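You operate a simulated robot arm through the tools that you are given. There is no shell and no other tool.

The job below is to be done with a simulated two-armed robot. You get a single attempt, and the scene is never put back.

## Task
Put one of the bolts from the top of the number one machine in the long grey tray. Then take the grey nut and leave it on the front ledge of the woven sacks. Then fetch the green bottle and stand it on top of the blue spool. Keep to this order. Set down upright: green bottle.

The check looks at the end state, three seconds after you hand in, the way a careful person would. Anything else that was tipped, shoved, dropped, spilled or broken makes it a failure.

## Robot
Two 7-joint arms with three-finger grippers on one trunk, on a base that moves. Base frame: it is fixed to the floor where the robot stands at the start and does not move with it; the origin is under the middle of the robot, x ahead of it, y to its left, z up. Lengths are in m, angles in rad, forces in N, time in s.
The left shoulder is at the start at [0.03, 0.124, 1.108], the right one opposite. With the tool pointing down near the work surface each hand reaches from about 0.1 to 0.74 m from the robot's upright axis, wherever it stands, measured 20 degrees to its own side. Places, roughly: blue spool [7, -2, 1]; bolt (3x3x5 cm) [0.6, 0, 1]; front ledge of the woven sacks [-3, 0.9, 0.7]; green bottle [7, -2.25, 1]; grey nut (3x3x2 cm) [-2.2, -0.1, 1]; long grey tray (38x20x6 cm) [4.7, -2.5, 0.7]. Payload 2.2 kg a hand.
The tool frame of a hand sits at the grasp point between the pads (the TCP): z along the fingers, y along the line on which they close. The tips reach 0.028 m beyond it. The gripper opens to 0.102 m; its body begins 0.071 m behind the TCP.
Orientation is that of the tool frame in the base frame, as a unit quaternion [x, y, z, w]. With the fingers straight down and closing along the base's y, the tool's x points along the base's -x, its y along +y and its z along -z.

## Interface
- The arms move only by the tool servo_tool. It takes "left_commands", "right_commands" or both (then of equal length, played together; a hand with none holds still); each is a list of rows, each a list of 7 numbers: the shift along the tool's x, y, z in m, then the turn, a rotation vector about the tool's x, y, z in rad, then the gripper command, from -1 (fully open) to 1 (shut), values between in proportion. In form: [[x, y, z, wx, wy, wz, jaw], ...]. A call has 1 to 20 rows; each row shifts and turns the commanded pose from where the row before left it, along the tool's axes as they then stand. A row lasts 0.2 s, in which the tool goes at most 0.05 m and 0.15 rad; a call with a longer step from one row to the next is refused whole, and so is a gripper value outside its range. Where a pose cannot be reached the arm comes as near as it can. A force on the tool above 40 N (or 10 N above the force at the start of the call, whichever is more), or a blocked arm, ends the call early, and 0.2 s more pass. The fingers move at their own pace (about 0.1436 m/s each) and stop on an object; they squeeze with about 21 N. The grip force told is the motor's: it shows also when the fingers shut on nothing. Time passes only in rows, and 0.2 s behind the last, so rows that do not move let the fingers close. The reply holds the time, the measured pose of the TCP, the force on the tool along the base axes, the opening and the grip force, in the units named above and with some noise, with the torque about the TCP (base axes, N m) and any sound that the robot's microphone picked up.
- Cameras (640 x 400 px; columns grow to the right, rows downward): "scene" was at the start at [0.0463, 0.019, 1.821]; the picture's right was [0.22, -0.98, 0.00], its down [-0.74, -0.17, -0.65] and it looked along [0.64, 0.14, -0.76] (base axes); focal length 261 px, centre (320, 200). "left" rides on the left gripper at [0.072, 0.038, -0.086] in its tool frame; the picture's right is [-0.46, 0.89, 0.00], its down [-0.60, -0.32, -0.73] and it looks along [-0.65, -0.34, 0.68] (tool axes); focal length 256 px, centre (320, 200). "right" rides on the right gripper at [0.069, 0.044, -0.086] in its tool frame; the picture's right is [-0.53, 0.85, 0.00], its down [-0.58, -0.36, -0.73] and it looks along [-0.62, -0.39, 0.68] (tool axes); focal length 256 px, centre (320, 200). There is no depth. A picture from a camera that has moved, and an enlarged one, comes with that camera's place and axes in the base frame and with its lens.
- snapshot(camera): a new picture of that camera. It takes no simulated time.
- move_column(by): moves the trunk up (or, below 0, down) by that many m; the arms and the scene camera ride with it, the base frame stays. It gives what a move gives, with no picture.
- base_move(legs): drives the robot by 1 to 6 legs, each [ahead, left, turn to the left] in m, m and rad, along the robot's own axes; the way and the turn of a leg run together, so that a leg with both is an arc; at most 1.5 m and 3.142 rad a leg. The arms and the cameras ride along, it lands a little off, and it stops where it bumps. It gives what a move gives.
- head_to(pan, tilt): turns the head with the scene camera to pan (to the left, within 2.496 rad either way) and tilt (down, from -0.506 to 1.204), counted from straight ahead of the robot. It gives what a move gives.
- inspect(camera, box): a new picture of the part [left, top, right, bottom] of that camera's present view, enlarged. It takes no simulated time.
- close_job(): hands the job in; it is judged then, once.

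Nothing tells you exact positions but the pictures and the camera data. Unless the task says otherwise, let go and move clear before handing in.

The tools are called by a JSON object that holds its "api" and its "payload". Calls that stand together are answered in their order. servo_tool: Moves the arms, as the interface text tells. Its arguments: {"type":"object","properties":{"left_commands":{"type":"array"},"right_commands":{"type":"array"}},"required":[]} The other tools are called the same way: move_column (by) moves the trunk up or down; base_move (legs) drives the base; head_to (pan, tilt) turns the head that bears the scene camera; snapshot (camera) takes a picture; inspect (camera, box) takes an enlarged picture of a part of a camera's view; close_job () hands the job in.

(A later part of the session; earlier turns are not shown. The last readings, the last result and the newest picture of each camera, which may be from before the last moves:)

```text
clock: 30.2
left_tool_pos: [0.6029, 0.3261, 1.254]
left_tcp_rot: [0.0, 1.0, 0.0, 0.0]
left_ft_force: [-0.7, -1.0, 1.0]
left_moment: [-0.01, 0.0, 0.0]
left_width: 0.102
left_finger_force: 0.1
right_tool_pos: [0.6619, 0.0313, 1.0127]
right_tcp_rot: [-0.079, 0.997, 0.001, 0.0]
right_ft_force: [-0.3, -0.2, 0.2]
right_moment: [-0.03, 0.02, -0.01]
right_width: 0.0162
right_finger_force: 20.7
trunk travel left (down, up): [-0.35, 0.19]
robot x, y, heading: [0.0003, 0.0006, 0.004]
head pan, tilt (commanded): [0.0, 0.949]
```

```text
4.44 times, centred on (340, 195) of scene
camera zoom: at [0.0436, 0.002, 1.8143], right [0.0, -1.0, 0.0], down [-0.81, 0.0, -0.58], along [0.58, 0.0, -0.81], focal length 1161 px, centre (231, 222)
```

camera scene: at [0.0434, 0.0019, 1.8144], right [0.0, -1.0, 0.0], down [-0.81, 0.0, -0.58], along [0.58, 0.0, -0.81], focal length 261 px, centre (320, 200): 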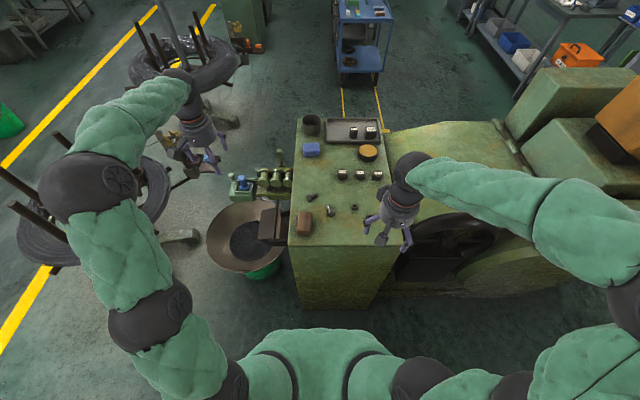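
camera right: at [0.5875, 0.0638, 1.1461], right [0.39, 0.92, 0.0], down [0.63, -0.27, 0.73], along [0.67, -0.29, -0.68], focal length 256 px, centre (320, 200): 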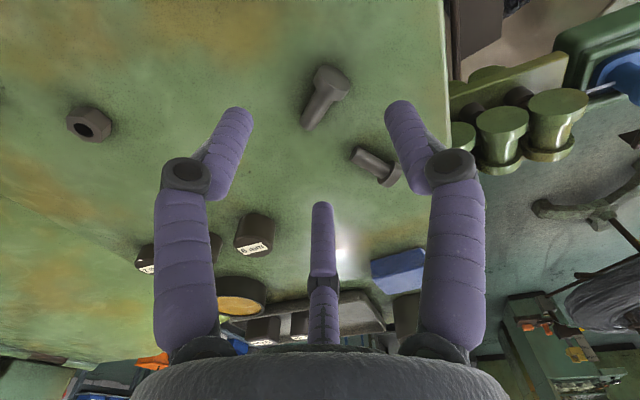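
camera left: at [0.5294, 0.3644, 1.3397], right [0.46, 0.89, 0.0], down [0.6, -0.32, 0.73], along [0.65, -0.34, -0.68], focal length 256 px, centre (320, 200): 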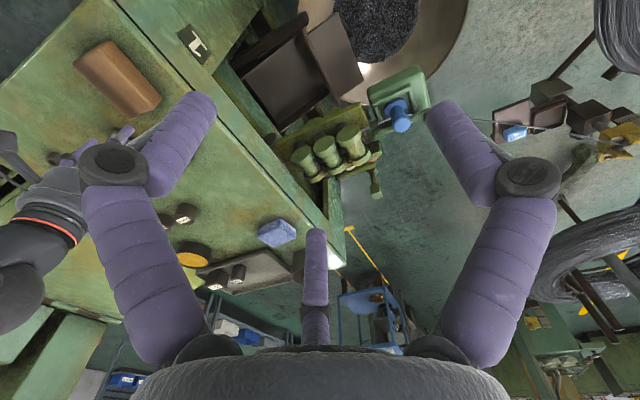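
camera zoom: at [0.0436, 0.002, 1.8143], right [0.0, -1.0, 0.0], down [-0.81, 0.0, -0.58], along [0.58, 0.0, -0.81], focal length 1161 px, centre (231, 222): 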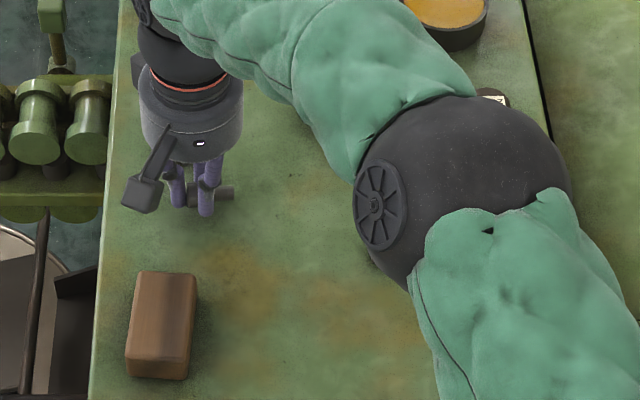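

The bolt is held firmly. I lift it clear and draw both hands in, then look at the floor on the left for a way out.

{"api": "servo_tool", "payload": {"right_commands": [[0, 0, -0.03, 0, 0, 0, 1], [0, 0, -0.04, 0, 0, 0, 1], [0, 0, -0.04, 0, 0, 0, 1], [0, 0, -0.04, 0, 0, 0, 1], [0, 0, -0.04, 0, 0, 0, 1], [0.04, -0.02, -0.01, 0, 0, 0, 1], [0.04, -0.03, 0, 0, 0, 0, 1], [0.04, -0.03, 0, 0, 0, 0, 1], [0.04, -0.03, 0, 0, 0, 0, 1], [0.04, -0.03, 0, 0, 0, 0, 1], [0.04, -0.03, 0, 0, 0, 0, 1], [0, 0, 0, 0, 0, 0, 1]], "left_commands": [[0, 0, 0, 0, 0, 0, -1], [0, 0, 0, 0, 0, 0, -1], [0, 0, 0, 0, 0, 0, -1], [0, 0, 0, 0, 0, 0, -1], [0, 0, 0, 0, 0, 0, -1], [0.04, 0, 0, 0, 0, 0, -1], [0.04, 0, 0, 0, 0, 0, -1], [0.04, 0, 0, 0, 0, 0, -1], [0.04, -0.02, 0, 0, 0, 0, -1], [0.04, -0.03, 0, 0, 0, 0, -1], [0.04, -0.03, 0, 0, 0, 0, -1], [0, 0, 0, 0, 0, 0, -1]]}}

{"api": "head_to", "payload": {"pan": 1.57, "tilt": 0.95}}

{"api": "snapshot", "payload": {"camera": "scene"}}

{"api": "snapshot", "payload": {"camera": "right"}}

```text
clock: 32.8
left_tool_pos: [0.3621, 0.2471, 1.2533]
left_tcp_rot: [-0.001, 1.0, -0.001, 0.0]
left_ft_force: [0.6, 0.2, 0.1]
left_moment: [-0.03, 0.05, 0.07]
left_width: 0.1021
left_finger_force: 0.1
right_tool_pos: [0.4555, -0.1744, 1.2102]
right_tcp_rot: [-0.079, 0.997, 0.0, -0.001]
right_ft_force: [1.5, 0.4, -0.2]
right_moment: [-0.02, 0.05, 0.01]
right_width: 0.016
right_finger_force: 21.4
trunk travel left (down, up): [-0.35, 0.19]
robot x, y, heading: [0.0004, -0.0023, 0.002]
head pan, tilt (commanded): [0.0, 0.949]
```

```text
clock: 34.4
left_tool_pos: [0.3606, 0.2448, 1.2543]
left_tcp_rot: [-0.001, 1.0, 0.001, 0.0]
left_ft_force: [-0.8, 0.0, 0.3]
left_moment: [0.03, 0.01, -0.02]
left_width: 0.1022
left_finger_force: 0.1
right_tool_pos: [0.4539, -0.1758, 1.2113]
right_tcp_rot: [-0.079, 0.997, 0.0, -0.001]
right_ft_force: [-1.0, 0.1, -0.5]
right_moment: [-0.02, -0.04, 0.0]
right_width: 0.0163
right_finger_force: 20.8
trunk travel left (down, up): [-0.35, 0.19]
robot x, y, heading: [0.0014, 0.0003, 0.003]
head pan, tilt (commanded): [1.571, 0.949]
```

```text
taken
camera scene: at [-0.0295, 0.0745, 1.8144], right [1.0, 0.0, 0.0], down [0.0, -0.81, -0.58], along [0.0, 0.58, -0.81], focal length 261 px, centre (320, 200)
```

scene: 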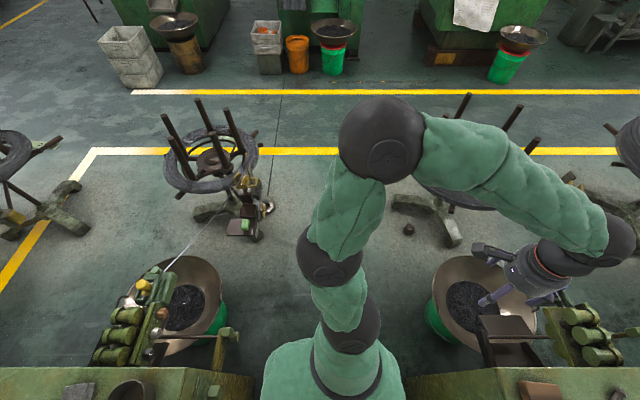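

```text
taken
camera right: at [0.3792, -0.1434, 1.2972], right [0.39, 0.92, 0.0], down [0.63, -0.27, 0.73], along [0.67, -0.29, -0.68], focal length 256 px, centre (320, 200)
```

right: 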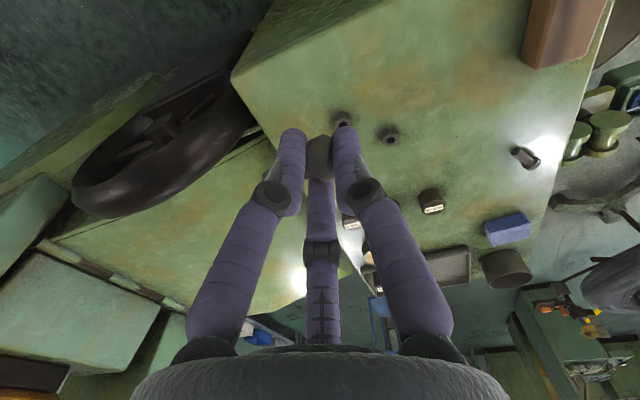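

The corridor to the left is about 0.9 m wide, centred near x = 0.04 between the pans and the two wire-coil stands, and opens on an aisle at y ≈ 2. I tuck both hands in and higher, then slide left in small legs.

{"api": "servo_tool", "payload": {"right_commands": [[0.035, 0, -0.03, 0, 0, 0, 1], [0.035, 0, -0.03, 0, 0, 0, 1], [0.035, -0.005, -0.03, 0, 0, 0, 1], [0.02, 0, -0.03, 0, 0, 0, 1], [0, 0, 0, 0, 0, 0, 1]], "left_commands": [[0.01, 0, -0.03, 0, 0, 0, -1], [0.01, 0, -0.03, 0, 0, 0, -1], [0.01, 0, -0.02, 0, 0, 0, -1], [0, 0, 0, 0, 0, 0, -1], [0, 0, 0, 0, 0, 0, -1]]}}

{"api": "base_move", "payload": {"legs": [[0.035, 0.0, 0.0], [0.0, 0.5, 0.0]]}}

{"api": "head_to", "payload": {"pan": 1.57, "tilt": 0.95}}

{"api": "snapshot", "payload": {"camera": "scene"}}

```text
clock: 35.6
left_tool_pos: [0.3293, 0.2446, 1.3342]
left_tcp_rot: [0.0, 1.0, 0.0, 0.0]
left_ft_force: [-0.2, -0.1, -0.4]
left_moment: [-0.04, 0.0, 0.0]
left_width: 0.1021
left_finger_force: 0.0
right_tool_pos: [0.3313, -0.1985, 1.3306]
right_tcp_rot: [-0.079, 0.997, 0.0, 0.0]
right_ft_force: [0.3, -0.8, -1.1]
right_moment: [-0.02, 0.04, 0.0]
right_width: 0.0158
right_finger_force: 20.7
trunk travel left (down, up): [-0.35, 0.19]
robot x, y, heading: [-0.0016, -0.0003, -0.002]
head pan, tilt (commanded): [1.571, 0.949]
```

```text
clock: 39.0
left_tool_pos: [0.3628, 0.7417, 1.3331]
left_tcp_rot: [-0.002, 1.0, 0.0, 0.0]
left_ft_force: [0.6, -1.1, -0.1]
left_moment: [0.02, 0.01, 0.01]
left_width: 0.1019
left_finger_force: 0.1
right_tool_pos: [0.3665, 0.3003, 1.331]
right_tcp_rot: [-0.08, 0.997, -0.001, 0.0]
right_ft_force: [0.5, 0.7, 0.2]
right_moment: [0.01, 0.02, 0.0]
right_width: 0.0163
right_finger_force: 20.7
trunk travel left (down, up): [-0.35, 0.19]
robot x, y, heading: [0.0345, 0.4943, 0.004]
head pan, tilt (commanded): [1.571, 0.949]
```

```text
clock: 39.6
left_tool_pos: [0.3625, 0.7424, 1.3338]
left_tcp_rot: [-0.002, 1.0, 0.0, 0.0]
left_ft_force: [-0.4, 0.1, 0.5]
left_moment: [0.01, 0.0, -0.02]
left_width: 0.1019
left_finger_force: 0.0
right_tool_pos: [0.3655, 0.2988, 1.33]
right_tcp_rot: [-0.08, 0.997, 0.0, 0.0]
right_ft_force: [0.6, 0.2, 0.1]
right_moment: [0.01, 0.05, 0.02]
right_width: 0.0162
right_finger_force: 21.3
trunk travel left (down, up): [-0.35, 0.19]
robot x, y, heading: [0.0336, 0.4961, 0.002]
head pan, tilt (commanded): [1.571, 0.949]
```

```text
taken
camera scene: at [0.0043, 0.5708, 1.8143], right [1.0, 0.0, 0.0], down [0.0, -0.81, -0.58], along [0.0, 0.58, -0.81], focal length 261 px, centre (320, 200)
```

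scene: 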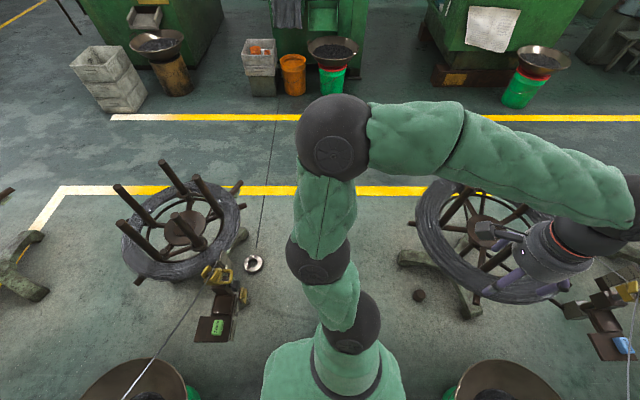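

The gap is clear: coils at x < -0.42 and x > 0.53. I go on left to the aisle at y ≈ 2.2, then look ahead along x.

{"api": "base_move", "payload": {"legs": [[0.018, 0.85, 0.0], [0.0, 0.85, 0.0]]}}

{"api": "head_to", "payload": {"pan": 0.0, "tilt": 0.5}}

{"api": "snapshot", "payload": {"camera": "scene"}}

{"api": "head_to", "payload": {"pan": -0.6, "tilt": 0.6}}

{"api": "snapshot", "payload": {"camera": "scene"}}

```text
clock: 48.1
left_tool_pos: [0.3635, 2.4062, 1.3347]
left_tcp_rot: [-0.004, 1.0, 0.0, 0.001]
left_ft_force: [-0.1, 0.3, -0.1]
left_moment: [-0.01, 0.03, -0.02]
left_width: 0.102
left_finger_force: 0.0
right_tool_pos: [0.3688, 1.963, 1.3305]
right_tcp_rot: [-0.081, 0.997, -0.001, 0.0]
right_ft_force: [-0.2, 0.1, -1.8]
right_moment: [-0.01, -0.02, -0.01]
right_width: 0.0156
right_finger_force: 21.3
trunk travel left (down, up): [-0.35, 0.19]
robot x, y, heading: [0.0349, 2.1575, 0.006]
head pan, tilt (commanded): [1.571, 0.949]
```

```text
clock: 49.7
left_tool_pos: [0.3655, 2.4044, 1.3333]
left_tcp_rot: [-0.003, 1.0, 0.0, 0.001]
left_ft_force: [-0.5, 0.0, -0.6]
left_moment: [0.02, -0.03, -0.01]
left_width: 0.102
left_finger_force: 0.0
right_tool_pos: [0.3675, 1.9632, 1.3299]
right_tcp_rot: [-0.081, 0.997, 0.0, 0.0]
right_ft_force: [-0.9, 0.3, -0.6]
right_moment: [0.0, 0.02, -0.03]
right_width: 0.016
right_finger_force: 21.1
trunk travel left (down, up): [-0.35, 0.19]
robot x, y, heading: [0.0386, 2.1545, 0.004]
head pan, tilt (commanded): [0.0, 0.499]
```

```text
taken
camera scene: at [0.0981, 2.161, 1.8518], right [0.01, -1.0, 0.0], down [-0.48, 0.0, -0.88], along [0.88, 0.0, -0.48], focal length 261 px, centre (320, 200)
```

scene: 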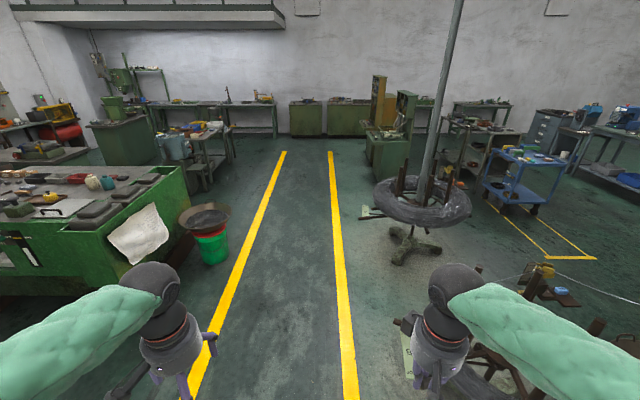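

```text
clock: 50.7
left_tool_pos: [0.364, 2.4041, 1.3339]
left_tcp_rot: [-0.003, 1.0, 0.0, 0.0]
left_ft_force: [0.7, -0.4, 0.2]
left_moment: [-0.03, 0.03, -0.02]
left_width: 0.1018
left_finger_force: 0.0
right_tool_pos: [0.3687, 1.9633, 1.3297]
right_tcp_rot: [-0.08, 0.997, 0.0, -0.001]
right_ft_force: [0.7, -0.8, -1.1]
right_moment: [0.02, -0.02, 0.02]
right_width: 0.0159
right_finger_force: 20.9
trunk travel left (down, up): [-0.35, 0.19]
robot x, y, heading: [0.0361, 2.161, 0.009]
head pan, tilt (commanded): [-0.6, 0.6]
```

```text
taken
camera scene: at [0.0804, 2.111, 1.8428], right [-0.56, -0.83, 0.0], down [-0.47, 0.32, -0.83], along [0.68, -0.46, -0.56], focal length 261 px, centre (320, 200)
```

scene: 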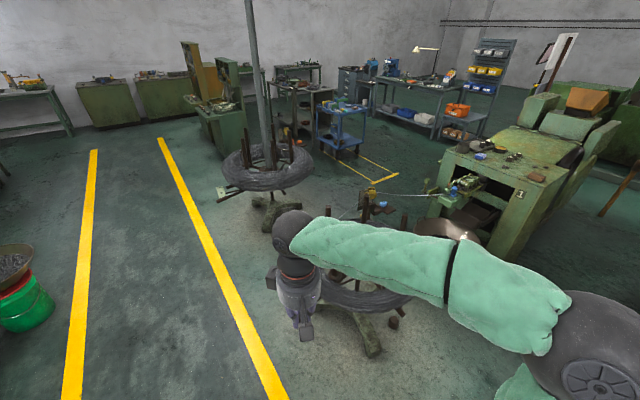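

The aisle ahead is clear. Plan: forward along y ≈ 2.16 to x ≈ 3.3, then right between coil stand and green machine, around the west side of the blue cart, then along the bench side to the tray stand near (4.7, -2.4).

{"api": "base_move", "payload": {"legs": [[1.2, 0.05, 0.0], [1.2, 0.0, 0.0], [0.85, 0.0, 0.0]]}}

{"api": "head_to", "payload": {"pan": -1.3, "tilt": 0.6}}

{"api": "snapshot", "payload": {"camera": "scene"}}

{"api": "head_to", "payload": {"pan": -0.6, "tilt": 0.5}}

{"api": "snapshot", "payload": {"camera": "scene"}}

```text
clock: 66.6
left_tool_pos: [3.6159, 2.4572, 1.334]
left_tcp_rot: [0.003, 1.0, 0.0, -0.001]
left_ft_force: [0.2, -0.1, -0.4]
left_moment: [-0.01, 0.03, 0.0]
left_width: 0.102
left_finger_force: 0.0
right_tool_pos: [3.6166, 2.0158, 1.3306]
right_tcp_rot: [-0.076, 0.997, 0.0, 0.0]
right_ft_force: [0.1, -0.1, -0.2]
right_moment: [0.0, 0.06, 0.0]
right_width: 0.0159
right_finger_force: 21.2
trunk travel left (down, up): [-0.35, 0.19]
robot x, y, heading: [3.2804, 2.2137, -0.008]
head pan, tilt (commanded): [-0.6, 0.6]
```

```text
clock: 67.7
left_tool_pos: [3.6162, 2.4577, 1.3349]
left_tcp_rot: [0.003, 1.0, 0.0, 0.0]
left_ft_force: [-0.2, -0.1, 0.6]
left_moment: [0.0, 0.01, -0.04]
left_width: 0.1019
left_finger_force: 0.0
right_tool_pos: [3.6155, 2.0145, 1.33]
right_tcp_rot: [-0.076, 0.997, 0.0, 0.0]
right_ft_force: [0.6, -1.1, -1.2]
right_moment: [0.02, 0.05, 0.02]
right_width: 0.0158
right_finger_force: 20.9
trunk travel left (down, up): [-0.35, 0.19]
robot x, y, heading: [3.2884, 2.2163, -0.006]
head pan, tilt (commanded): [-1.3, 0.6]
```

```text
taken
camera scene: at [3.2798, 2.1311, 1.8428], right [-0.96, -0.26, 0.0], down [-0.15, 0.55, -0.83], along [0.22, -0.8, -0.56], focal length 261 px, centre (320, 200)
```

scene: 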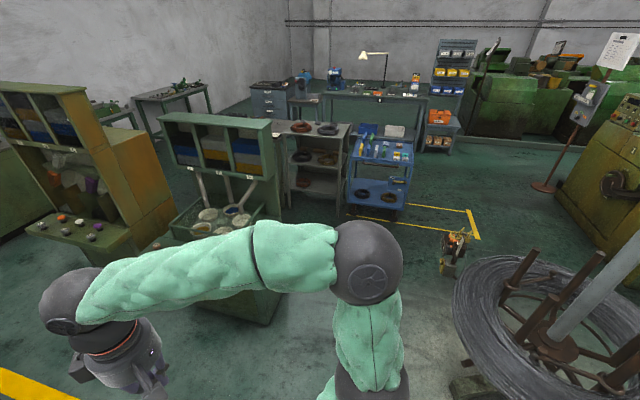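

```text
clock: 68.7
left_tool_pos: [3.6172, 2.4578, 1.3342]
left_tcp_rot: [0.003, 1.0, 0.0, 0.0]
left_ft_force: [-1.3, 0.2, 0.3]
left_moment: [0.01, 0.02, -0.02]
left_width: 0.1023
left_finger_force: 0.0
right_tool_pos: [3.6154, 2.0138, 1.3308]
right_tcp_rot: [-0.075, 0.997, -0.001, 0.0]
right_ft_force: [0.8, 0.0, 0.6]
right_moment: [-0.02, 0.03, -0.01]
right_width: 0.0159
right_finger_force: 21.3
trunk travel left (down, up): [-0.35, 0.19]
robot x, y, heading: [3.2842, 2.215, -0.005]
head pan, tilt (commanded): [-0.6, 0.499]
```

```text
taken
camera scene: at [3.3311, 2.1645, 1.8518], right [-0.57, -0.82, 0.0], down [-0.39, 0.27, -0.88], along [0.72, -0.5, -0.48], focal length 261 px, centre (320, 200)
```

scene: 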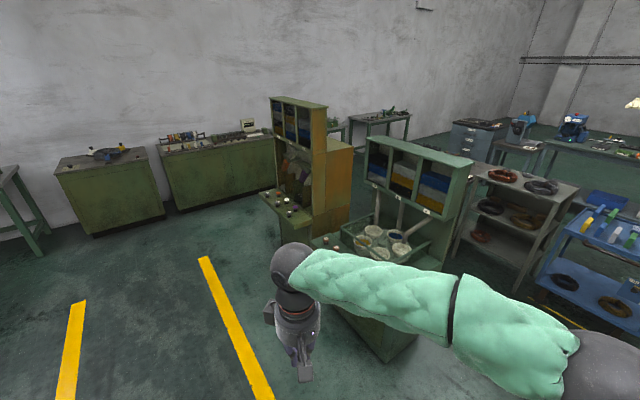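

There's a wire-guide device on the floor near (2.55, 0.3) that I must avoid. Let me look closer at that area and the passage between it and the cart.

{"api": "head_to", "payload": {"pan": -1.75, "tilt": 0.65}}

{"api": "snapshot", "payload": {"camera": "scene"}}

{"api": "inspect", "payload": {"camera": "scene", "box": [100, 80, 420, 280]}}

```text
clock: 70.1
left_tool_pos: [3.6157, 2.4562, 1.3343]
left_tcp_rot: [0.002, 1.0, 0.001, -0.001]
left_ft_force: [0.5, 0.3, -0.7]
left_moment: [0.03, 0.0, -0.04]
left_width: 0.1019
left_finger_force: 0.0
right_tool_pos: [3.6164, 2.0141, 1.33]
right_tcp_rot: [-0.075, 0.997, -0.001, -0.001]
right_ft_force: [0.2, 0.0, -0.2]
right_moment: [0.01, 0.02, -0.03]
right_width: 0.016
right_finger_force: 20.7
trunk travel left (down, up): [-0.35, 0.19]
robot x, y, heading: [3.2856, 2.2147, -0.008]
head pan, tilt (commanded): [-1.751, 0.649]
```

```text
taken
camera scene: at [3.2405, 2.1311, 1.8385], right [-0.98, 0.18, 0.0], down [0.11, 0.59, -0.8], along [-0.15, -0.78, -0.6], focal length 261 px, centre (320, 200)
```

scene: 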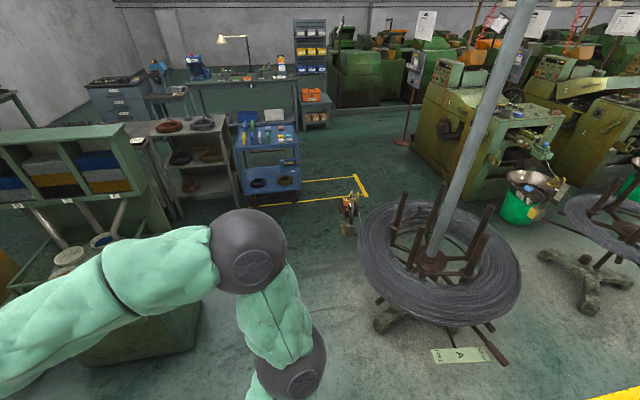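

```text
2.00 times, centred on (260, 180) of scene
camera zoom: at [3.2405, 2.1311, 1.8385], right [-0.98, 0.18, 0.0], down [0.11, 0.59, -0.8], along [-0.15, -0.78, -0.6], focal length 523 px, centre (440, 240)
```

zoom: 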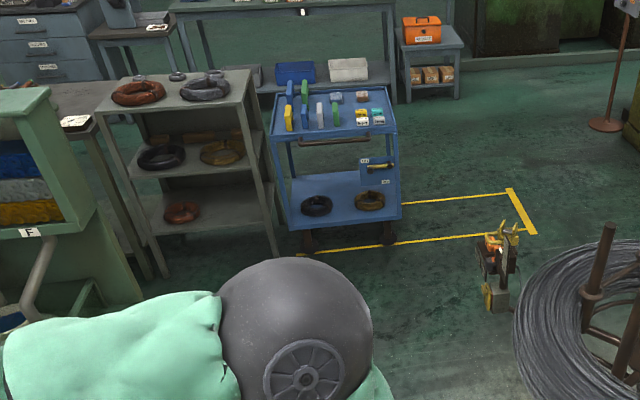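

The gap between that device (2.59, 0.35) and the cart corner (3.06, -0.4) is about 0.8 m. I check the size of my own base by looking straight down.

{"api": "head_to", "payload": {"pan": 0.0, "tilt": 1.2}}

{"api": "snapshot", "payload": {"camera": "scene"}}

{"api": "head_to", "payload": {"pan": -1.57, "tilt": 1.2}}

{"api": "snapshot", "payload": {"camera": "scene"}}

```text
clock: 71.9
left_tool_pos: [3.6166, 2.4577, 1.3347]
left_tcp_rot: [0.004, 1.0, 0.0, 0.0]
left_ft_force: [0.4, -0.8, -1.2]
left_moment: [0.01, -0.02, 0.0]
left_width: 0.102
left_finger_force: 0.0
right_tool_pos: [3.6157, 2.0147, 1.33]
right_tcp_rot: [-0.076, 0.997, 0.001, 0.0]
right_ft_force: [-0.5, -0.4, -0.9]
right_moment: [0.01, -0.01, -0.03]
right_width: 0.0158
right_finger_force: 21.0
trunk travel left (down, up): [-0.35, 0.19]
robot x, y, heading: [3.2823, 2.2173, -0.005]
head pan, tilt (commanded): [0.0, 1.201]
```

```text
taken
camera scene: at [3.3124, 2.2161, 1.7982], right [-0.01, -1.0, 0.0], down [-0.93, 0.01, -0.36], along [0.36, 0.0, -0.93], focal length 261 px, centre (320, 200)
```

scene: 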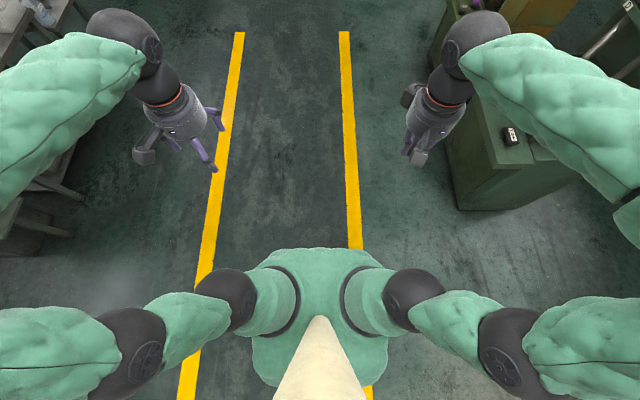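

```text
clock: 73.5
left_tool_pos: [3.6157, 2.4569, 1.3329]
left_tcp_rot: [0.003, 1.0, 0.001, 0.001]
left_ft_force: [1.4, -0.6, 0.1]
left_moment: [-0.01, -0.02, 0.01]
left_width: 0.1019
left_finger_force: 0.1
right_tool_pos: [3.6173, 2.0154, 1.3298]
right_tcp_rot: [-0.076, 0.997, 0.0, 0.0]
right_ft_force: [-0.5, -0.4, -0.3]
right_moment: [0.0, -0.02, 0.0]
right_width: 0.0158
right_finger_force: 20.8
trunk travel left (down, up): [-0.35, 0.19]
robot x, y, heading: [3.2885, 2.2168, -0.006]
head pan, tilt (commanded): [-1.571, 1.201]
```

```text
taken
camera scene: at [3.2561, 2.1605, 1.7982], right [-1.0, 0.01, 0.0], down [0.01, 0.93, -0.36], along [0.0, -0.36, -0.93], focal length 261 px, centre (320, 200)
```

scene: 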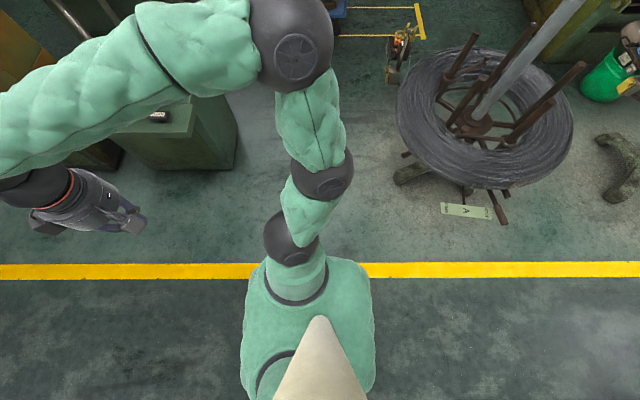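

I use the left hand's camera to look back at my own base: I tip the left hand about 60°.

{"api": "servo_tool", "payload": {"left_commands": [[0, 0, 0, 0, 0.14, 0, -1], [0, 0, 0, 0, 0.14, 0, -1], [0, 0, 0, 0, 0.14, 0, -1], [0, 0, 0, 0, 0.14, 0, -1], [0, 0, 0, 0, 0.14, 0, -1], [0, 0, 0, 0, 0.14, 0, -1], [0, 0, 0, 0, 0.14, 0, -1], [0, 0, 0, 0, 0, 0, -1]]}}

{"api": "snapshot", "payload": {"camera": "left"}}

```text
clock: 75.3
left_tool_pos: [3.6064, 2.4532, 1.3168]
left_tcp_rot: [0.003, 0.882, 0.001, -0.471]
left_ft_force: [-0.9, 0.0, 0.6]
left_moment: [0.02, -0.04, 0.03]
left_width: 0.1021
left_finger_force: 0.1
left hand out of reach, approached as far as the arm can: row 7
right_tool_pos: [3.615, 2.0147, 1.3301]
right_tcp_rot: [-0.076, 0.997, 0.0, 0.001]
right_ft_force: [-0.4, 0.0, -0.1]
right_moment: [-0.01, 0.0, 0.02]
right_width: 0.0155
right_finger_force: 21.5
trunk travel left (down, up): [-0.35, 0.19]
robot x, y, heading: [3.284, 2.2151, -0.004]
head pan, tilt (commanded): [-1.571, 1.201]
```

```text
taken
camera left: at [3.6374, 2.4921, 1.4233], right [0.26, 0.88, -0.39], down [0.94, -0.32, -0.09], along [-0.21, -0.34, -0.92], focal length 256 px, centre (320, 200)
```

left: 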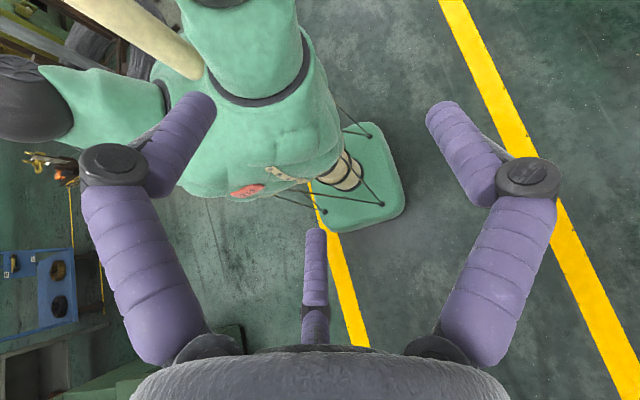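

My base is small (about ±0.24 × ±0.2 m), so the gap is fine if I go through it lengthwise. I restore the left hand, turn to heading -2.3, and look before passing.

{"api": "servo_tool", "payload": {"left_commands": [[0, 0, 0, 0, -0.14, 0, -1], [0, 0, 0, 0, -0.14, 0, -1], [0, 0, 0, 0, -0.14, 0, -1], [0, 0, 0, 0, -0.14, 0, -1], [0, 0, 0, 0, -0.14, 0, -1], [0, 0, 0, 0, -0.14, 0, -1], [0, 0, 0, 0, -0.14, 0, -1], [0, 0, 0, 0, 0, 0, -1]]}}

{"api": "base_move", "payload": {"legs": [[0.0, 0.0, -1.15], [0.0, 0.0, -1.15]]}}

{"api": "head_to", "payload": {"pan": 0.4, "tilt": 0.6}}

{"api": "snapshot", "payload": {"camera": "scene"}}

```text
clock: 77.1
left_tool_pos: [3.6088, 2.4542, 1.3149]
left_tcp_rot: [0.003, 1.0, 0.001, 0.0]
left_ft_force: [-0.4, -0.1, 1.0]
left_moment: [0.0, 0.01, -0.01]
left_width: 0.1021
left_finger_force: 0.0
right_tool_pos: [3.6158, 2.0147, 1.33]
right_tcp_rot: [-0.076, 0.997, 0.0, -0.001]
right_ft_force: [-0.6, -0.6, -0.8]
right_moment: [0.01, -0.01, -0.02]
right_width: 0.0159
right_finger_force: 21.3
trunk travel left (down, up): [-0.35, 0.19]
robot x, y, heading: [3.2875, 2.2091, -0.009]
head pan, tilt (commanded): [-1.571, 1.201]
```

```text
clock: 83.4
left_tool_pos: [3.2352, 1.8159, 1.3155]
left_tcp_rot: [0.921, 0.389, 0.001, 0.001]
left_ft_force: [-0.7, 0.1, -0.1]
left_moment: [-0.02, -0.01, 0.01]
left_width: 0.1019
left_finger_force: 0.1
right_tool_pos: [2.9139, 2.1168, 1.3306]
right_tcp_rot: [0.888, 0.461, 0.0, 0.0]
right_ft_force: [-0.2, 0.9, -0.2]
right_moment: [0.01, 0.01, 0.03]
right_width: 0.016
right_finger_force: 21.3
trunk travel left (down, up): [-0.35, 0.19]
robot x, y, heading: [3.2853, 2.2129, -2.34]
head pan, tilt (commanded): [-1.571, 1.201]
```

```text
clock: 85.3
left_tool_pos: [3.2341, 1.8181, 1.3169]
left_tcp_rot: [0.921, 0.389, 0.0, 0.0]
left_ft_force: [0.3, 0.4, 0.1]
left_moment: [0.01, 0.02, 0.02]
left_width: 0.102
left_finger_force: 0.1
right_tool_pos: [2.9144, 2.116, 1.3306]
right_tcp_rot: [0.888, 0.46, 0.0, 0.0]
right_ft_force: [-0.2, -0.5, -0.4]
right_moment: [0.0, -0.01, 0.0]
right_width: 0.016
right_finger_force: 21.6
trunk travel left (down, up): [-0.35, 0.19]
robot x, y, heading: [3.286, 2.214, -2.34]
head pan, tilt (commanded): [0.4, 0.6]
```

```text
taken
camera scene: at [3.2748, 2.1553, 1.8428], right [-0.93, 0.36, 0.0], down [0.21, 0.53, -0.82], along [-0.3, -0.77, -0.57], focal length 261 px, centre (320, 200)
```

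scene: 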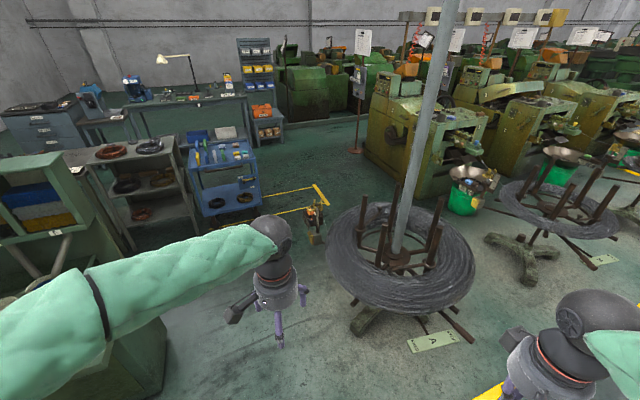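

The geometry is confirmed. I slide in two legs to the start of the gap line, near (3.4, 0.53), and check again.

{"api": "base_move", "payload": {"legs": [[0.565, 0.63, 0.0], [0.565, 0.63, 0.0]]}}

{"api": "head_to", "payload": {"pan": 0.0, "tilt": 0.85}}

{"api": "snapshot", "payload": {"camera": "scene"}}

```text
clock: 93.7
left_tool_pos: [3.3707, 0.1604, 1.3155]
left_tcp_rot: [0.921, 0.389, 0.0, 0.0]
left_ft_force: [-0.4, 0.2, 0.8]
left_moment: [0.03, 0.03, 0.0]
left_width: 0.102
left_finger_force: 0.0
right_tool_pos: [3.0484, 0.4586, 1.3297]
right_tcp_rot: [0.888, 0.46, 0.0, -0.001]
right_ft_force: [0.0, -0.1, 0.0]
right_moment: [0.03, -0.02, -0.01]
right_width: 0.0157
right_finger_force: 21.1
trunk travel left (down, up): [-0.35, 0.19]
robot x, y, heading: [3.4189, 0.5587, -2.343]
head pan, tilt (commanded): [0.4, 0.6]
```

```text
clock: 94.6
left_tool_pos: [3.3692, 0.1609, 1.3154]
left_tcp_rot: [0.922, 0.388, 0.001, 0.0]
left_ft_force: [0.0, -0.1, -0.4]
left_moment: [0.0, 0.01, 0.0]
left_width: 0.1021
left_finger_force: 0.1
right_tool_pos: [3.0483, 0.4597, 1.3318]
right_tcp_rot: [0.888, 0.461, 0.0, 0.0]
right_ft_force: [0.0, -0.3, -0.5]
right_moment: [-0.02, 0.01, 0.03]
right_width: 0.0161
right_finger_force: 20.9
trunk travel left (down, up): [-0.35, 0.19]
robot x, y, heading: [3.4234, 0.5588, -2.348]
head pan, tilt (commanded): [0.0, 0.85]
```

```text
taken
camera scene: at [3.3875, 0.5261, 1.8219], right [-0.72, 0.7, 0.0], down [0.52, 0.54, -0.66], along [-0.46, -0.47, -0.75], focal length 261 px, centre (320, 200)
```

scene: 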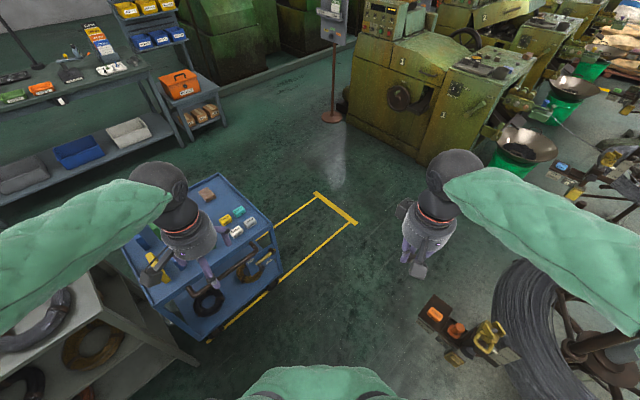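

Seen from here the guide device hangs on the coil stand at about (2.78, 0.8, z 0.45), and the cart's top corner is near (3.03, -0.18). I shift right 0.18 and then go ahead between them.

{"api": "base_move", "payload": {"legs": [[0.0, -0.18, 0.0], [0.75, 0.0, 0.0], [0.75, 0.0, 0.0]]}}

{"api": "base_move", "payload": {"legs": [[0.0, 0.0, 0.78]]}}

{"api": "head_to", "payload": {"pan": 0.0, "tilt": 0.7}}

{"api": "snapshot", "payload": {"camera": "scene"}}

{"api": "head_to", "payload": {"pan": 1.0, "tilt": 0.55}}

{"api": "snapshot", "payload": {"camera": "scene"}}

```text
clock: 103.4
left_tool_pos: [2.2, -0.7805, 1.315]
left_tcp_rot: [0.92, 0.393, 0.0, 0.0]
left_ft_force: [-0.4, -0.1, 0.2]
left_moment: [-0.01, 0.02, 0.03]
left_width: 0.1019
left_finger_force: 0.0
right_tool_pos: [1.8756, -0.4847, 1.331]
right_tcp_rot: [0.886, 0.464, 0.0, 0.0]
right_ft_force: [0.2, -0.2, 0.5]
right_moment: [0.0, 0.0, 0.04]
right_width: 0.0158
right_finger_force: 21.0
trunk travel left (down, up): [-0.35, 0.19]
robot x, y, heading: [2.252, -0.3814, -2.335]
head pan, tilt (commanded): [0.0, 0.85]
```

```text
clock: 105.9
left_tool_pos: [2.5008, -0.6924, 1.3166]
left_tcp_rot: [0.694, 0.72, 0.0, 0.001]
left_ft_force: [0.9, -0.3, -0.5]
left_moment: [0.0, 0.0, -0.03]
left_width: 0.1018
left_finger_force: 0.1
right_tool_pos: [2.0634, -0.7205, 1.3306]
right_tcp_rot: [0.634, 0.773, 0.0, 0.0]
right_ft_force: [-0.1, 0.1, -0.5]
right_moment: [-0.03, 0.01, 0.01]
right_width: 0.0156
right_finger_force: 21.0
trunk travel left (down, up): [-0.35, 0.19]
robot x, y, heading: [2.2454, -0.3796, -1.532]
head pan, tilt (commanded): [0.0, 0.85]
```

```text
clock: 106.6
left_tool_pos: [2.5019, -0.6936, 1.3154]
left_tcp_rot: [0.694, 0.72, 0.0, 0.0]
left_ft_force: [0.2, -0.4, -0.4]
left_moment: [0.02, 0.01, 0.02]
left_width: 0.102
left_finger_force: 0.1
right_tool_pos: [2.0635, -0.7201, 1.3297]
right_tcp_rot: [0.634, 0.773, 0.0, 0.001]
right_ft_force: [-0.5, 0.0, -0.3]
right_moment: [0.0, -0.04, -0.04]
right_width: 0.0157
right_finger_force: 21.7
trunk travel left (down, up): [-0.35, 0.19]
robot x, y, heading: [2.2499, -0.3819, -1.534]
head pan, tilt (commanded): [0.0, 0.7]
```

```text
taken
camera scene: at [2.2504, -0.4355, 1.8341], right [-1.0, -0.04, 0.0], down [-0.03, 0.64, -0.76], along [0.03, -0.76, -0.64], focal length 261 px, centre (320, 200)
```

scene: 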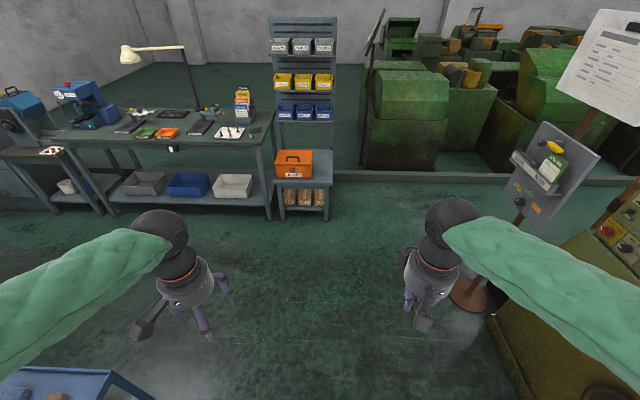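

```text
clock: 107.9
left_tool_pos: [2.5005, -0.694, 1.315]
left_tcp_rot: [0.693, 0.72, 0.001, 0.0]
left_ft_force: [0.6, 0.5, -0.3]
left_moment: [0.04, 0.01, 0.0]
left_width: 0.1021
left_finger_force: 0.1
right_tool_pos: [2.0627, -0.7211, 1.33]
right_tcp_rot: [0.634, 0.774, 0.0, 0.0]
right_ft_force: [-1.1, -0.2, -0.8]
right_moment: [-0.02, -0.01, -0.01]
right_width: 0.0156
right_finger_force: 20.7
trunk travel left (down, up): [-0.35, 0.19]
robot x, y, heading: [2.2468, -0.3806, -1.535]
head pan, tilt (commanded): [1.0, 0.55]
```

```text
taken
camera scene: at [2.3245, -0.3963, 1.8473], right [-0.51, -0.86, 0.0], down [-0.45, 0.27, -0.85], along [0.73, -0.43, -0.52], focal length 261 px, centre (320, 200)
```

scene: 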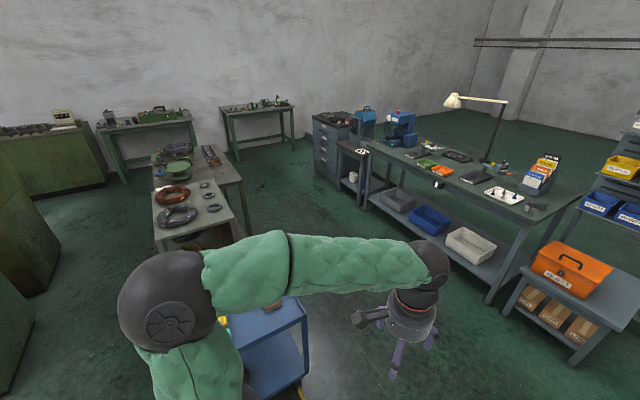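

I'm now south-west of the cart with clear floor ahead. I zoom on the bench area to find the long grey tray and the far table.

{"api": "inspect", "payload": {"camera": "scene", "box": [300, 80, 560, 240]}}

{"api": "inspect", "payload": {"camera": "scene", "box": [130, 80, 330, 200]}}

```text
2.46 times, centred on (430, 160) of scene
camera zoom: at [2.3245, -0.3963, 1.8473], right [-0.51, -0.86, 0.0], down [-0.45, 0.27, -0.85], along [0.73, -0.43, -0.52], focal length 643 px, centre (49, 298)
```

zoom: 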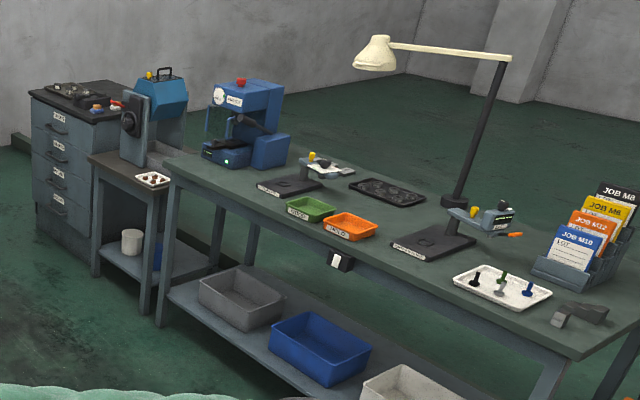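

```text
3.20 times, centred on (230, 140) of scene
camera zoom: at [2.3245, -0.3963, 1.8473], right [-0.51, -0.86, 0.0], down [-0.45, 0.27, -0.85], along [0.73, -0.43, -0.52], focal length 836 px, centre (608, 392)
```

zoom: 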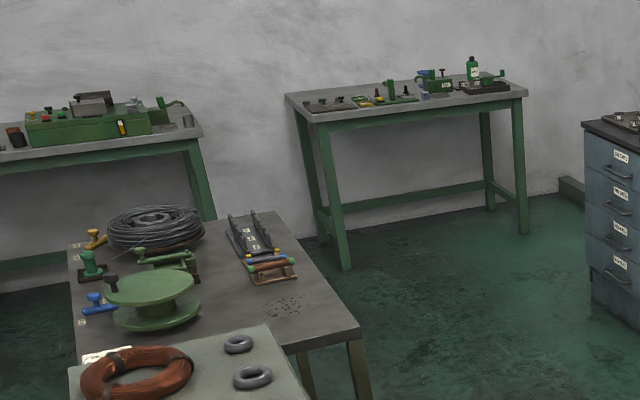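

The green bottle stands on the far wall table, and the low stand between bench and cabinet (near (4.7, -2.4)) should hold the long grey tray. I drive ahead and then slide along the bench to it.

{"api": "base_move", "payload": {"legs": [[1.1, 0.0, 0.0], [0.0, 1.2, 0.0], [0.0, 1.2, -0.03]]}}

{"api": "head_to", "payload": {"pan": 0.0, "tilt": 0.8}}

{"api": "snapshot", "payload": {"camera": "scene"}}

```text
clock: 125.2
left_tool_pos: [5.0107, -1.7303, 1.3148]
left_tcp_rot: [0.709, 0.705, 0.0, -0.001]
left_ft_force: [0.2, -0.1, 0.0]
left_moment: [-0.02, 0.02, 0.0]
left_width: 0.102
left_finger_force: 0.0
right_tool_pos: [4.5723, -1.7394, 1.3297]
right_tcp_rot: [0.651, 0.759, 0.0, 0.0]
right_ft_force: [0.6, 0.1, -1.1]
right_moment: [-0.01, 0.0, 0.01]
right_width: 0.0158
right_finger_force: 21.2
trunk travel left (down, up): [-0.35, 0.19]
robot x, y, heading: [4.7715, -1.4092, -1.575]
head pan, tilt (commanded): [1.0, 0.55]
```

```text
clock: 126.5
left_tool_pos: [5.012, -1.7322, 1.3168]
left_tcp_rot: [0.709, 0.705, 0.0, 0.0]
left_ft_force: [0.1, -0.9, -0.1]
left_moment: [0.0, 0.01, 0.0]
left_width: 0.1017
left_finger_force: 0.0
right_tool_pos: [4.5723, -1.7402, 1.3291]
right_tcp_rot: [0.652, 0.759, 0.0, 0.0]
right_ft_force: [0.2, 0.4, 0.1]
right_moment: [-0.04, -0.01, 0.02]
right_width: 0.0158
right_finger_force: 21.0
trunk travel left (down, up): [-0.35, 0.19]
robot x, y, heading: [4.7733, -1.4085, -1.577]
head pan, tilt (commanded): [0.0, 0.799]
```

```text
taken
camera scene: at [4.7729, -1.4588, 1.8259], right [-1.0, 0.0, 0.0], down [0.0, 0.72, -0.7], along [0.0, -0.7, -0.72], focal length 261 px, centre (320, 200)
```

scene: 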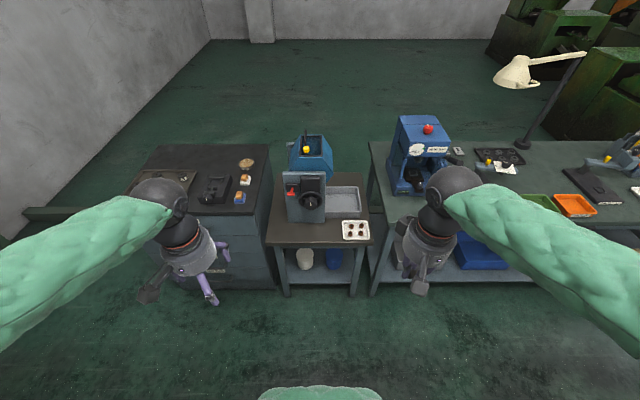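

The stand is straight ahead: belt-grinder on it, a long grey tray behind/right of it, and a small white tray in front. I zoom in.

{"api": "inspect", "payload": {"camera": "scene", "box": [250, 120, 410, 270]}}

```text
2.67 times, centred on (330, 195) of scene
camera zoom: at [4.7729, -1.4588, 1.8259], right [-1.0, 0.0, 0.0], down [0.0, 0.72, -0.7], along [0.0, -0.7, -0.72], focal length 697 px, centre (293, 213)
```

zoom: 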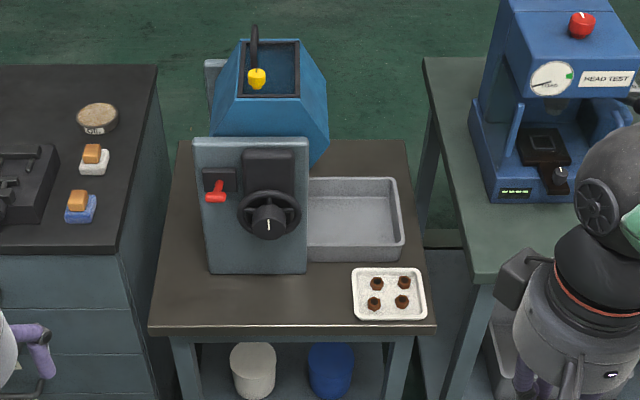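

The accessible part of the tray is about x 4.55–4.72, y -2.41…-2.64, rim near z 0.72. I lower the trunk 0.25, keep the left hand high and back, then drive closer.

{"api": "move_column", "payload": {"by": -0.25}}

{"api": "servo_tool", "payload": {"left_commands": [[0.02, -0.01, -0.04, 0, 0, 0, -1], [0.02, -0.01, -0.04, 0, 0, 0, -1], [0.01, 0, -0.04, 0, 0, 0, -1], [0, 0, -0.04, 0, 0, 0, -1], [0, 0, 0, 0, 0, 0, -1]]}}

{"api": "base_move", "payload": {"legs": [[0.45, 0.06, 0.0]]}}

{"api": "head_to", "payload": {"pan": 0.0, "tilt": 0.95}}

{"api": "snapshot", "payload": {"camera": "scene"}}

{"api": "snapshot", "payload": {"camera": "right"}}

```text
clock: 129.1
left_tool_pos: [5.0119, -1.7327, 1.0648]
left_tcp_rot: [0.709, 0.705, 0.0, 0.0]
left_ft_force: [0.1, 0.7, 0.2]
left_moment: [0.0, 0.04, -0.03]
left_width: 0.1021
left_finger_force: 0.0
right_tool_pos: [4.5727, -1.7402, 1.0815]
right_tcp_rot: [0.652, 0.759, 0.0, 0.0]
right_ft_force: [0.0, 0.4, -0.8]
right_moment: [0.01, 0.02, -0.01]
right_width: 0.0161
right_finger_force: 21.1
trunk travel left (down, up): [-0.1, 0.44]
robot x, y, heading: [4.7734, -1.4083, -1.577]
head pan, tilt (commanded): [0.0, 0.799]
```

```text
clock: 130.3
left_tool_pos: [4.9922, -1.6827, 1.2261]
left_tcp_rot: [0.709, 0.705, 0.0, 0.0]
left_ft_force: [-0.1, 0.4, -0.5]
left_moment: [-0.04, 0.0, 0.02]
left_width: 0.1021
left_finger_force: 0.1
right_tool_pos: [4.5738, -1.7392, 1.0806]
right_tcp_rot: [0.651, 0.759, -0.001, -0.001]
right_ft_force: [-0.4, 0.4, -0.6]
right_moment: [0.01, -0.01, -0.01]
right_width: 0.0159
right_finger_force: 20.5
trunk travel left (down, up): [-0.1, 0.44]
robot x, y, heading: [4.7744, -1.4098, -1.572]
head pan, tilt (commanded): [0.0, 0.799]
```

```text
clock: 132.9
left_tool_pos: [5.0496, -2.1161, 1.2262]
left_tcp_rot: [0.709, 0.706, 0.0, 0.0]
left_ft_force: [1.2, -0.4, 0.5]
left_moment: [0.02, -0.05, -0.01]
left_width: 0.102
left_finger_force: 0.1
right_tool_pos: [4.6314, -2.1752, 1.0797]
right_tcp_rot: [0.652, 0.758, 0.001, 0.0]
right_ft_force: [0.6, 0.3, 0.0]
right_moment: [0.01, 0.01, -0.02]
right_width: 0.0158
right_finger_force: 20.6
trunk travel left (down, up): [-0.1, 0.44]
robot x, y, heading: [4.8282, -1.8458, -1.575]
head pan, tilt (commanded): [0.0, 0.799]
```

```text
clock: 133.7
left_tool_pos: [5.0499, -2.1163, 1.2255]
left_tcp_rot: [0.709, 0.705, 0.0, 0.0]
left_ft_force: [0.8, -0.4, 0.1]
left_moment: [0.0, -0.02, 0.02]
left_width: 0.1017
left_finger_force: 0.1
right_tool_pos: [4.6309, -2.1733, 1.0794]
right_tcp_rot: [0.651, 0.759, -0.001, 0.0]
right_ft_force: [1.2, -0.4, -0.4]
right_moment: [0.01, 0.0, 0.0]
right_width: 0.0159
right_finger_force: 20.8
trunk travel left (down, up): [-0.1, 0.44]
robot x, y, heading: [4.8301, -1.8403, -1.574]
head pan, tilt (commanded): [0.0, 0.949]
```

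```text
taken
camera scene: at [4.8308, -1.885, 1.5644], right [-1.0, 0.01, 0.0], down [0.0, 0.81, -0.58], along [0.0, -0.58, -0.81], focal length 261 px, centre (320, 200)
```

scene: 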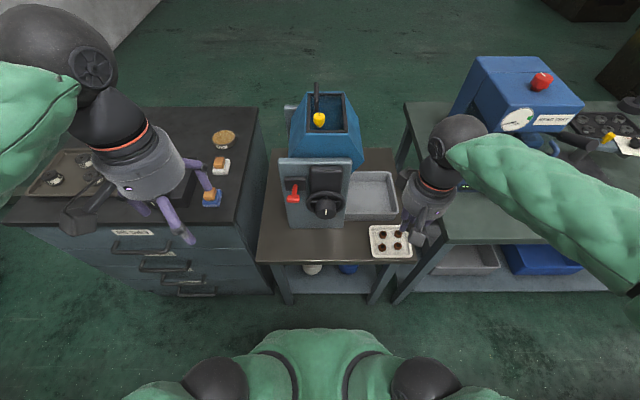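

```text
taken
camera right: at [4.6638, -2.0986, 1.1653], right [0.92, -0.4, 0.0], down [-0.27, -0.63, 0.73], along [-0.29, -0.67, -0.68], focal length 256 px, centre (320, 200)
```

right: 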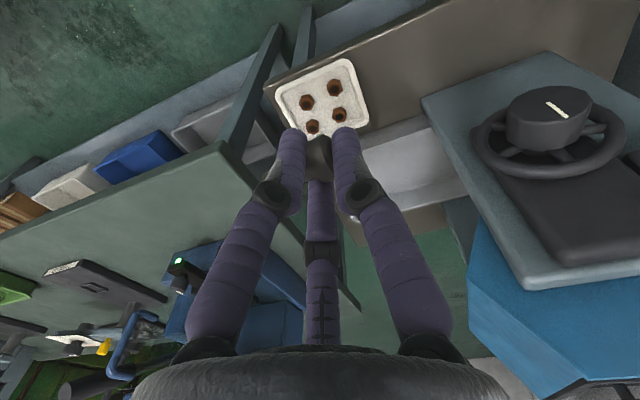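

The tray is in view at right of the grinder panel. I edge 8 cm closer, then bring the right hand over its visible half at height and look down.

{"api": "base_move", "payload": {"legs": [[0.08, 0.0, 0.0]]}}

{"api": "servo_tool", "payload": {"right_commands": [[-0.04, -0.008, 0, 0, 0, 0, 1], [-0.04, -0.008, 0, 0, 0, 0, 1], [-0.04, -0.008, 0, 0, 0, 0, 1], [-0.04, -0.008, 0, 0, 0, 0, 1], [-0.04, -0.008, 0, 0, 0, 0, 1], [-0.04, -0.008, 0, 0, 0, 0, 1], [-0.031, -0.005, 0, 0, 0, 0, 1], [0, 0, 0, 0, 0, 0, 1]]}}

{"api": "snapshot", "payload": {"camera": "right"}}

{"api": "snapshot", "payload": {"camera": "scene"}}

```text
clock: 134.7
left_tool_pos: [5.0502, -2.1993, 1.2264]
left_tcp_rot: [0.709, 0.705, 0.0, -0.001]
left_ft_force: [0.0, -0.2, -0.6]
left_moment: [0.07, -0.02, 0.02]
left_width: 0.1018
left_finger_force: 0.0
right_tool_pos: [4.6304, -2.2571, 1.0804]
right_tcp_rot: [0.651, 0.759, 0.0, 0.0]
right_ft_force: [0.2, -0.4, -1.0]
right_moment: [0.04, 0.02, 0.01]
right_width: 0.0157
right_finger_force: 21.3
trunk travel left (down, up): [-0.1, 0.44]
robot x, y, heading: [4.8297, -1.9274, -1.578]
head pan, tilt (commanded): [0.0, 0.949]
```

```text
clock: 136.5
left_tool_pos: [5.0492, -2.1971, 1.2264]
left_tcp_rot: [0.71, 0.704, 0.0, 0.0]
left_ft_force: [-0.6, -0.3, 0.7]
left_moment: [0.0, 0.01, 0.01]
left_width: 0.1022
left_finger_force: 0.1
right_tool_pos: [4.6158, -2.5306, 1.0819]
right_tcp_rot: [0.652, 0.759, 0.0, 0.0]
right_ft_force: [0.2, -0.2, -0.8]
right_moment: [-0.04, 0.01, 0.0]
right_width: 0.016
right_finger_force: 20.6
trunk travel left (down, up): [-0.1, 0.44]
robot x, y, heading: [4.8323, -1.9251, -1.581]
head pan, tilt (commanded): [0.0, 0.949]
```

```text
taken
camera right: at [4.6503, -2.4548, 1.1666], right [0.92, -0.4, 0.0], down [-0.27, -0.62, 0.73], along [-0.29, -0.67, -0.68], focal length 256 px, centre (320, 200)
```

right: 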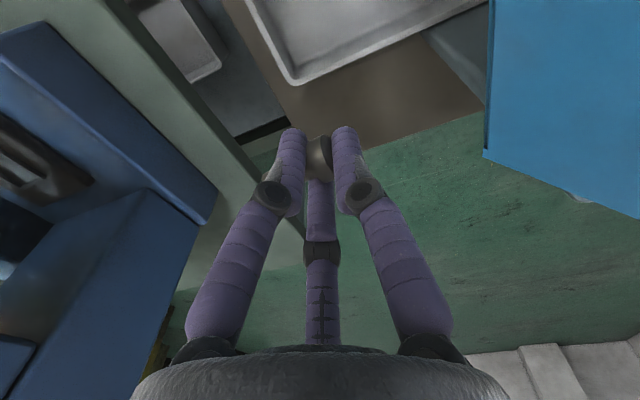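

```text
taken
camera scene: at [4.8302, -1.966, 1.5644], right [-1.0, 0.01, 0.0], down [0.01, 0.81, -0.58], along [0.0, -0.58, -0.81], focal length 261 px, centre (320, 200)
```

scene: 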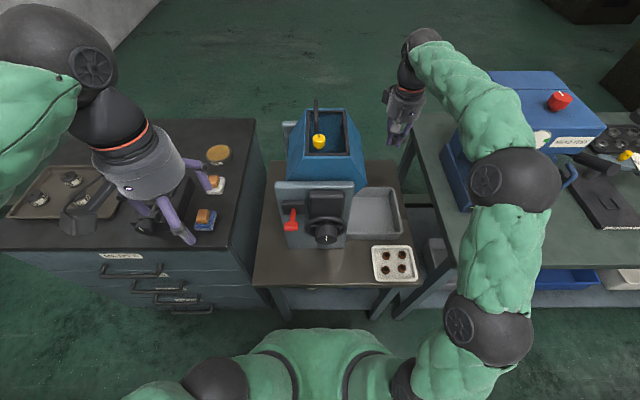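

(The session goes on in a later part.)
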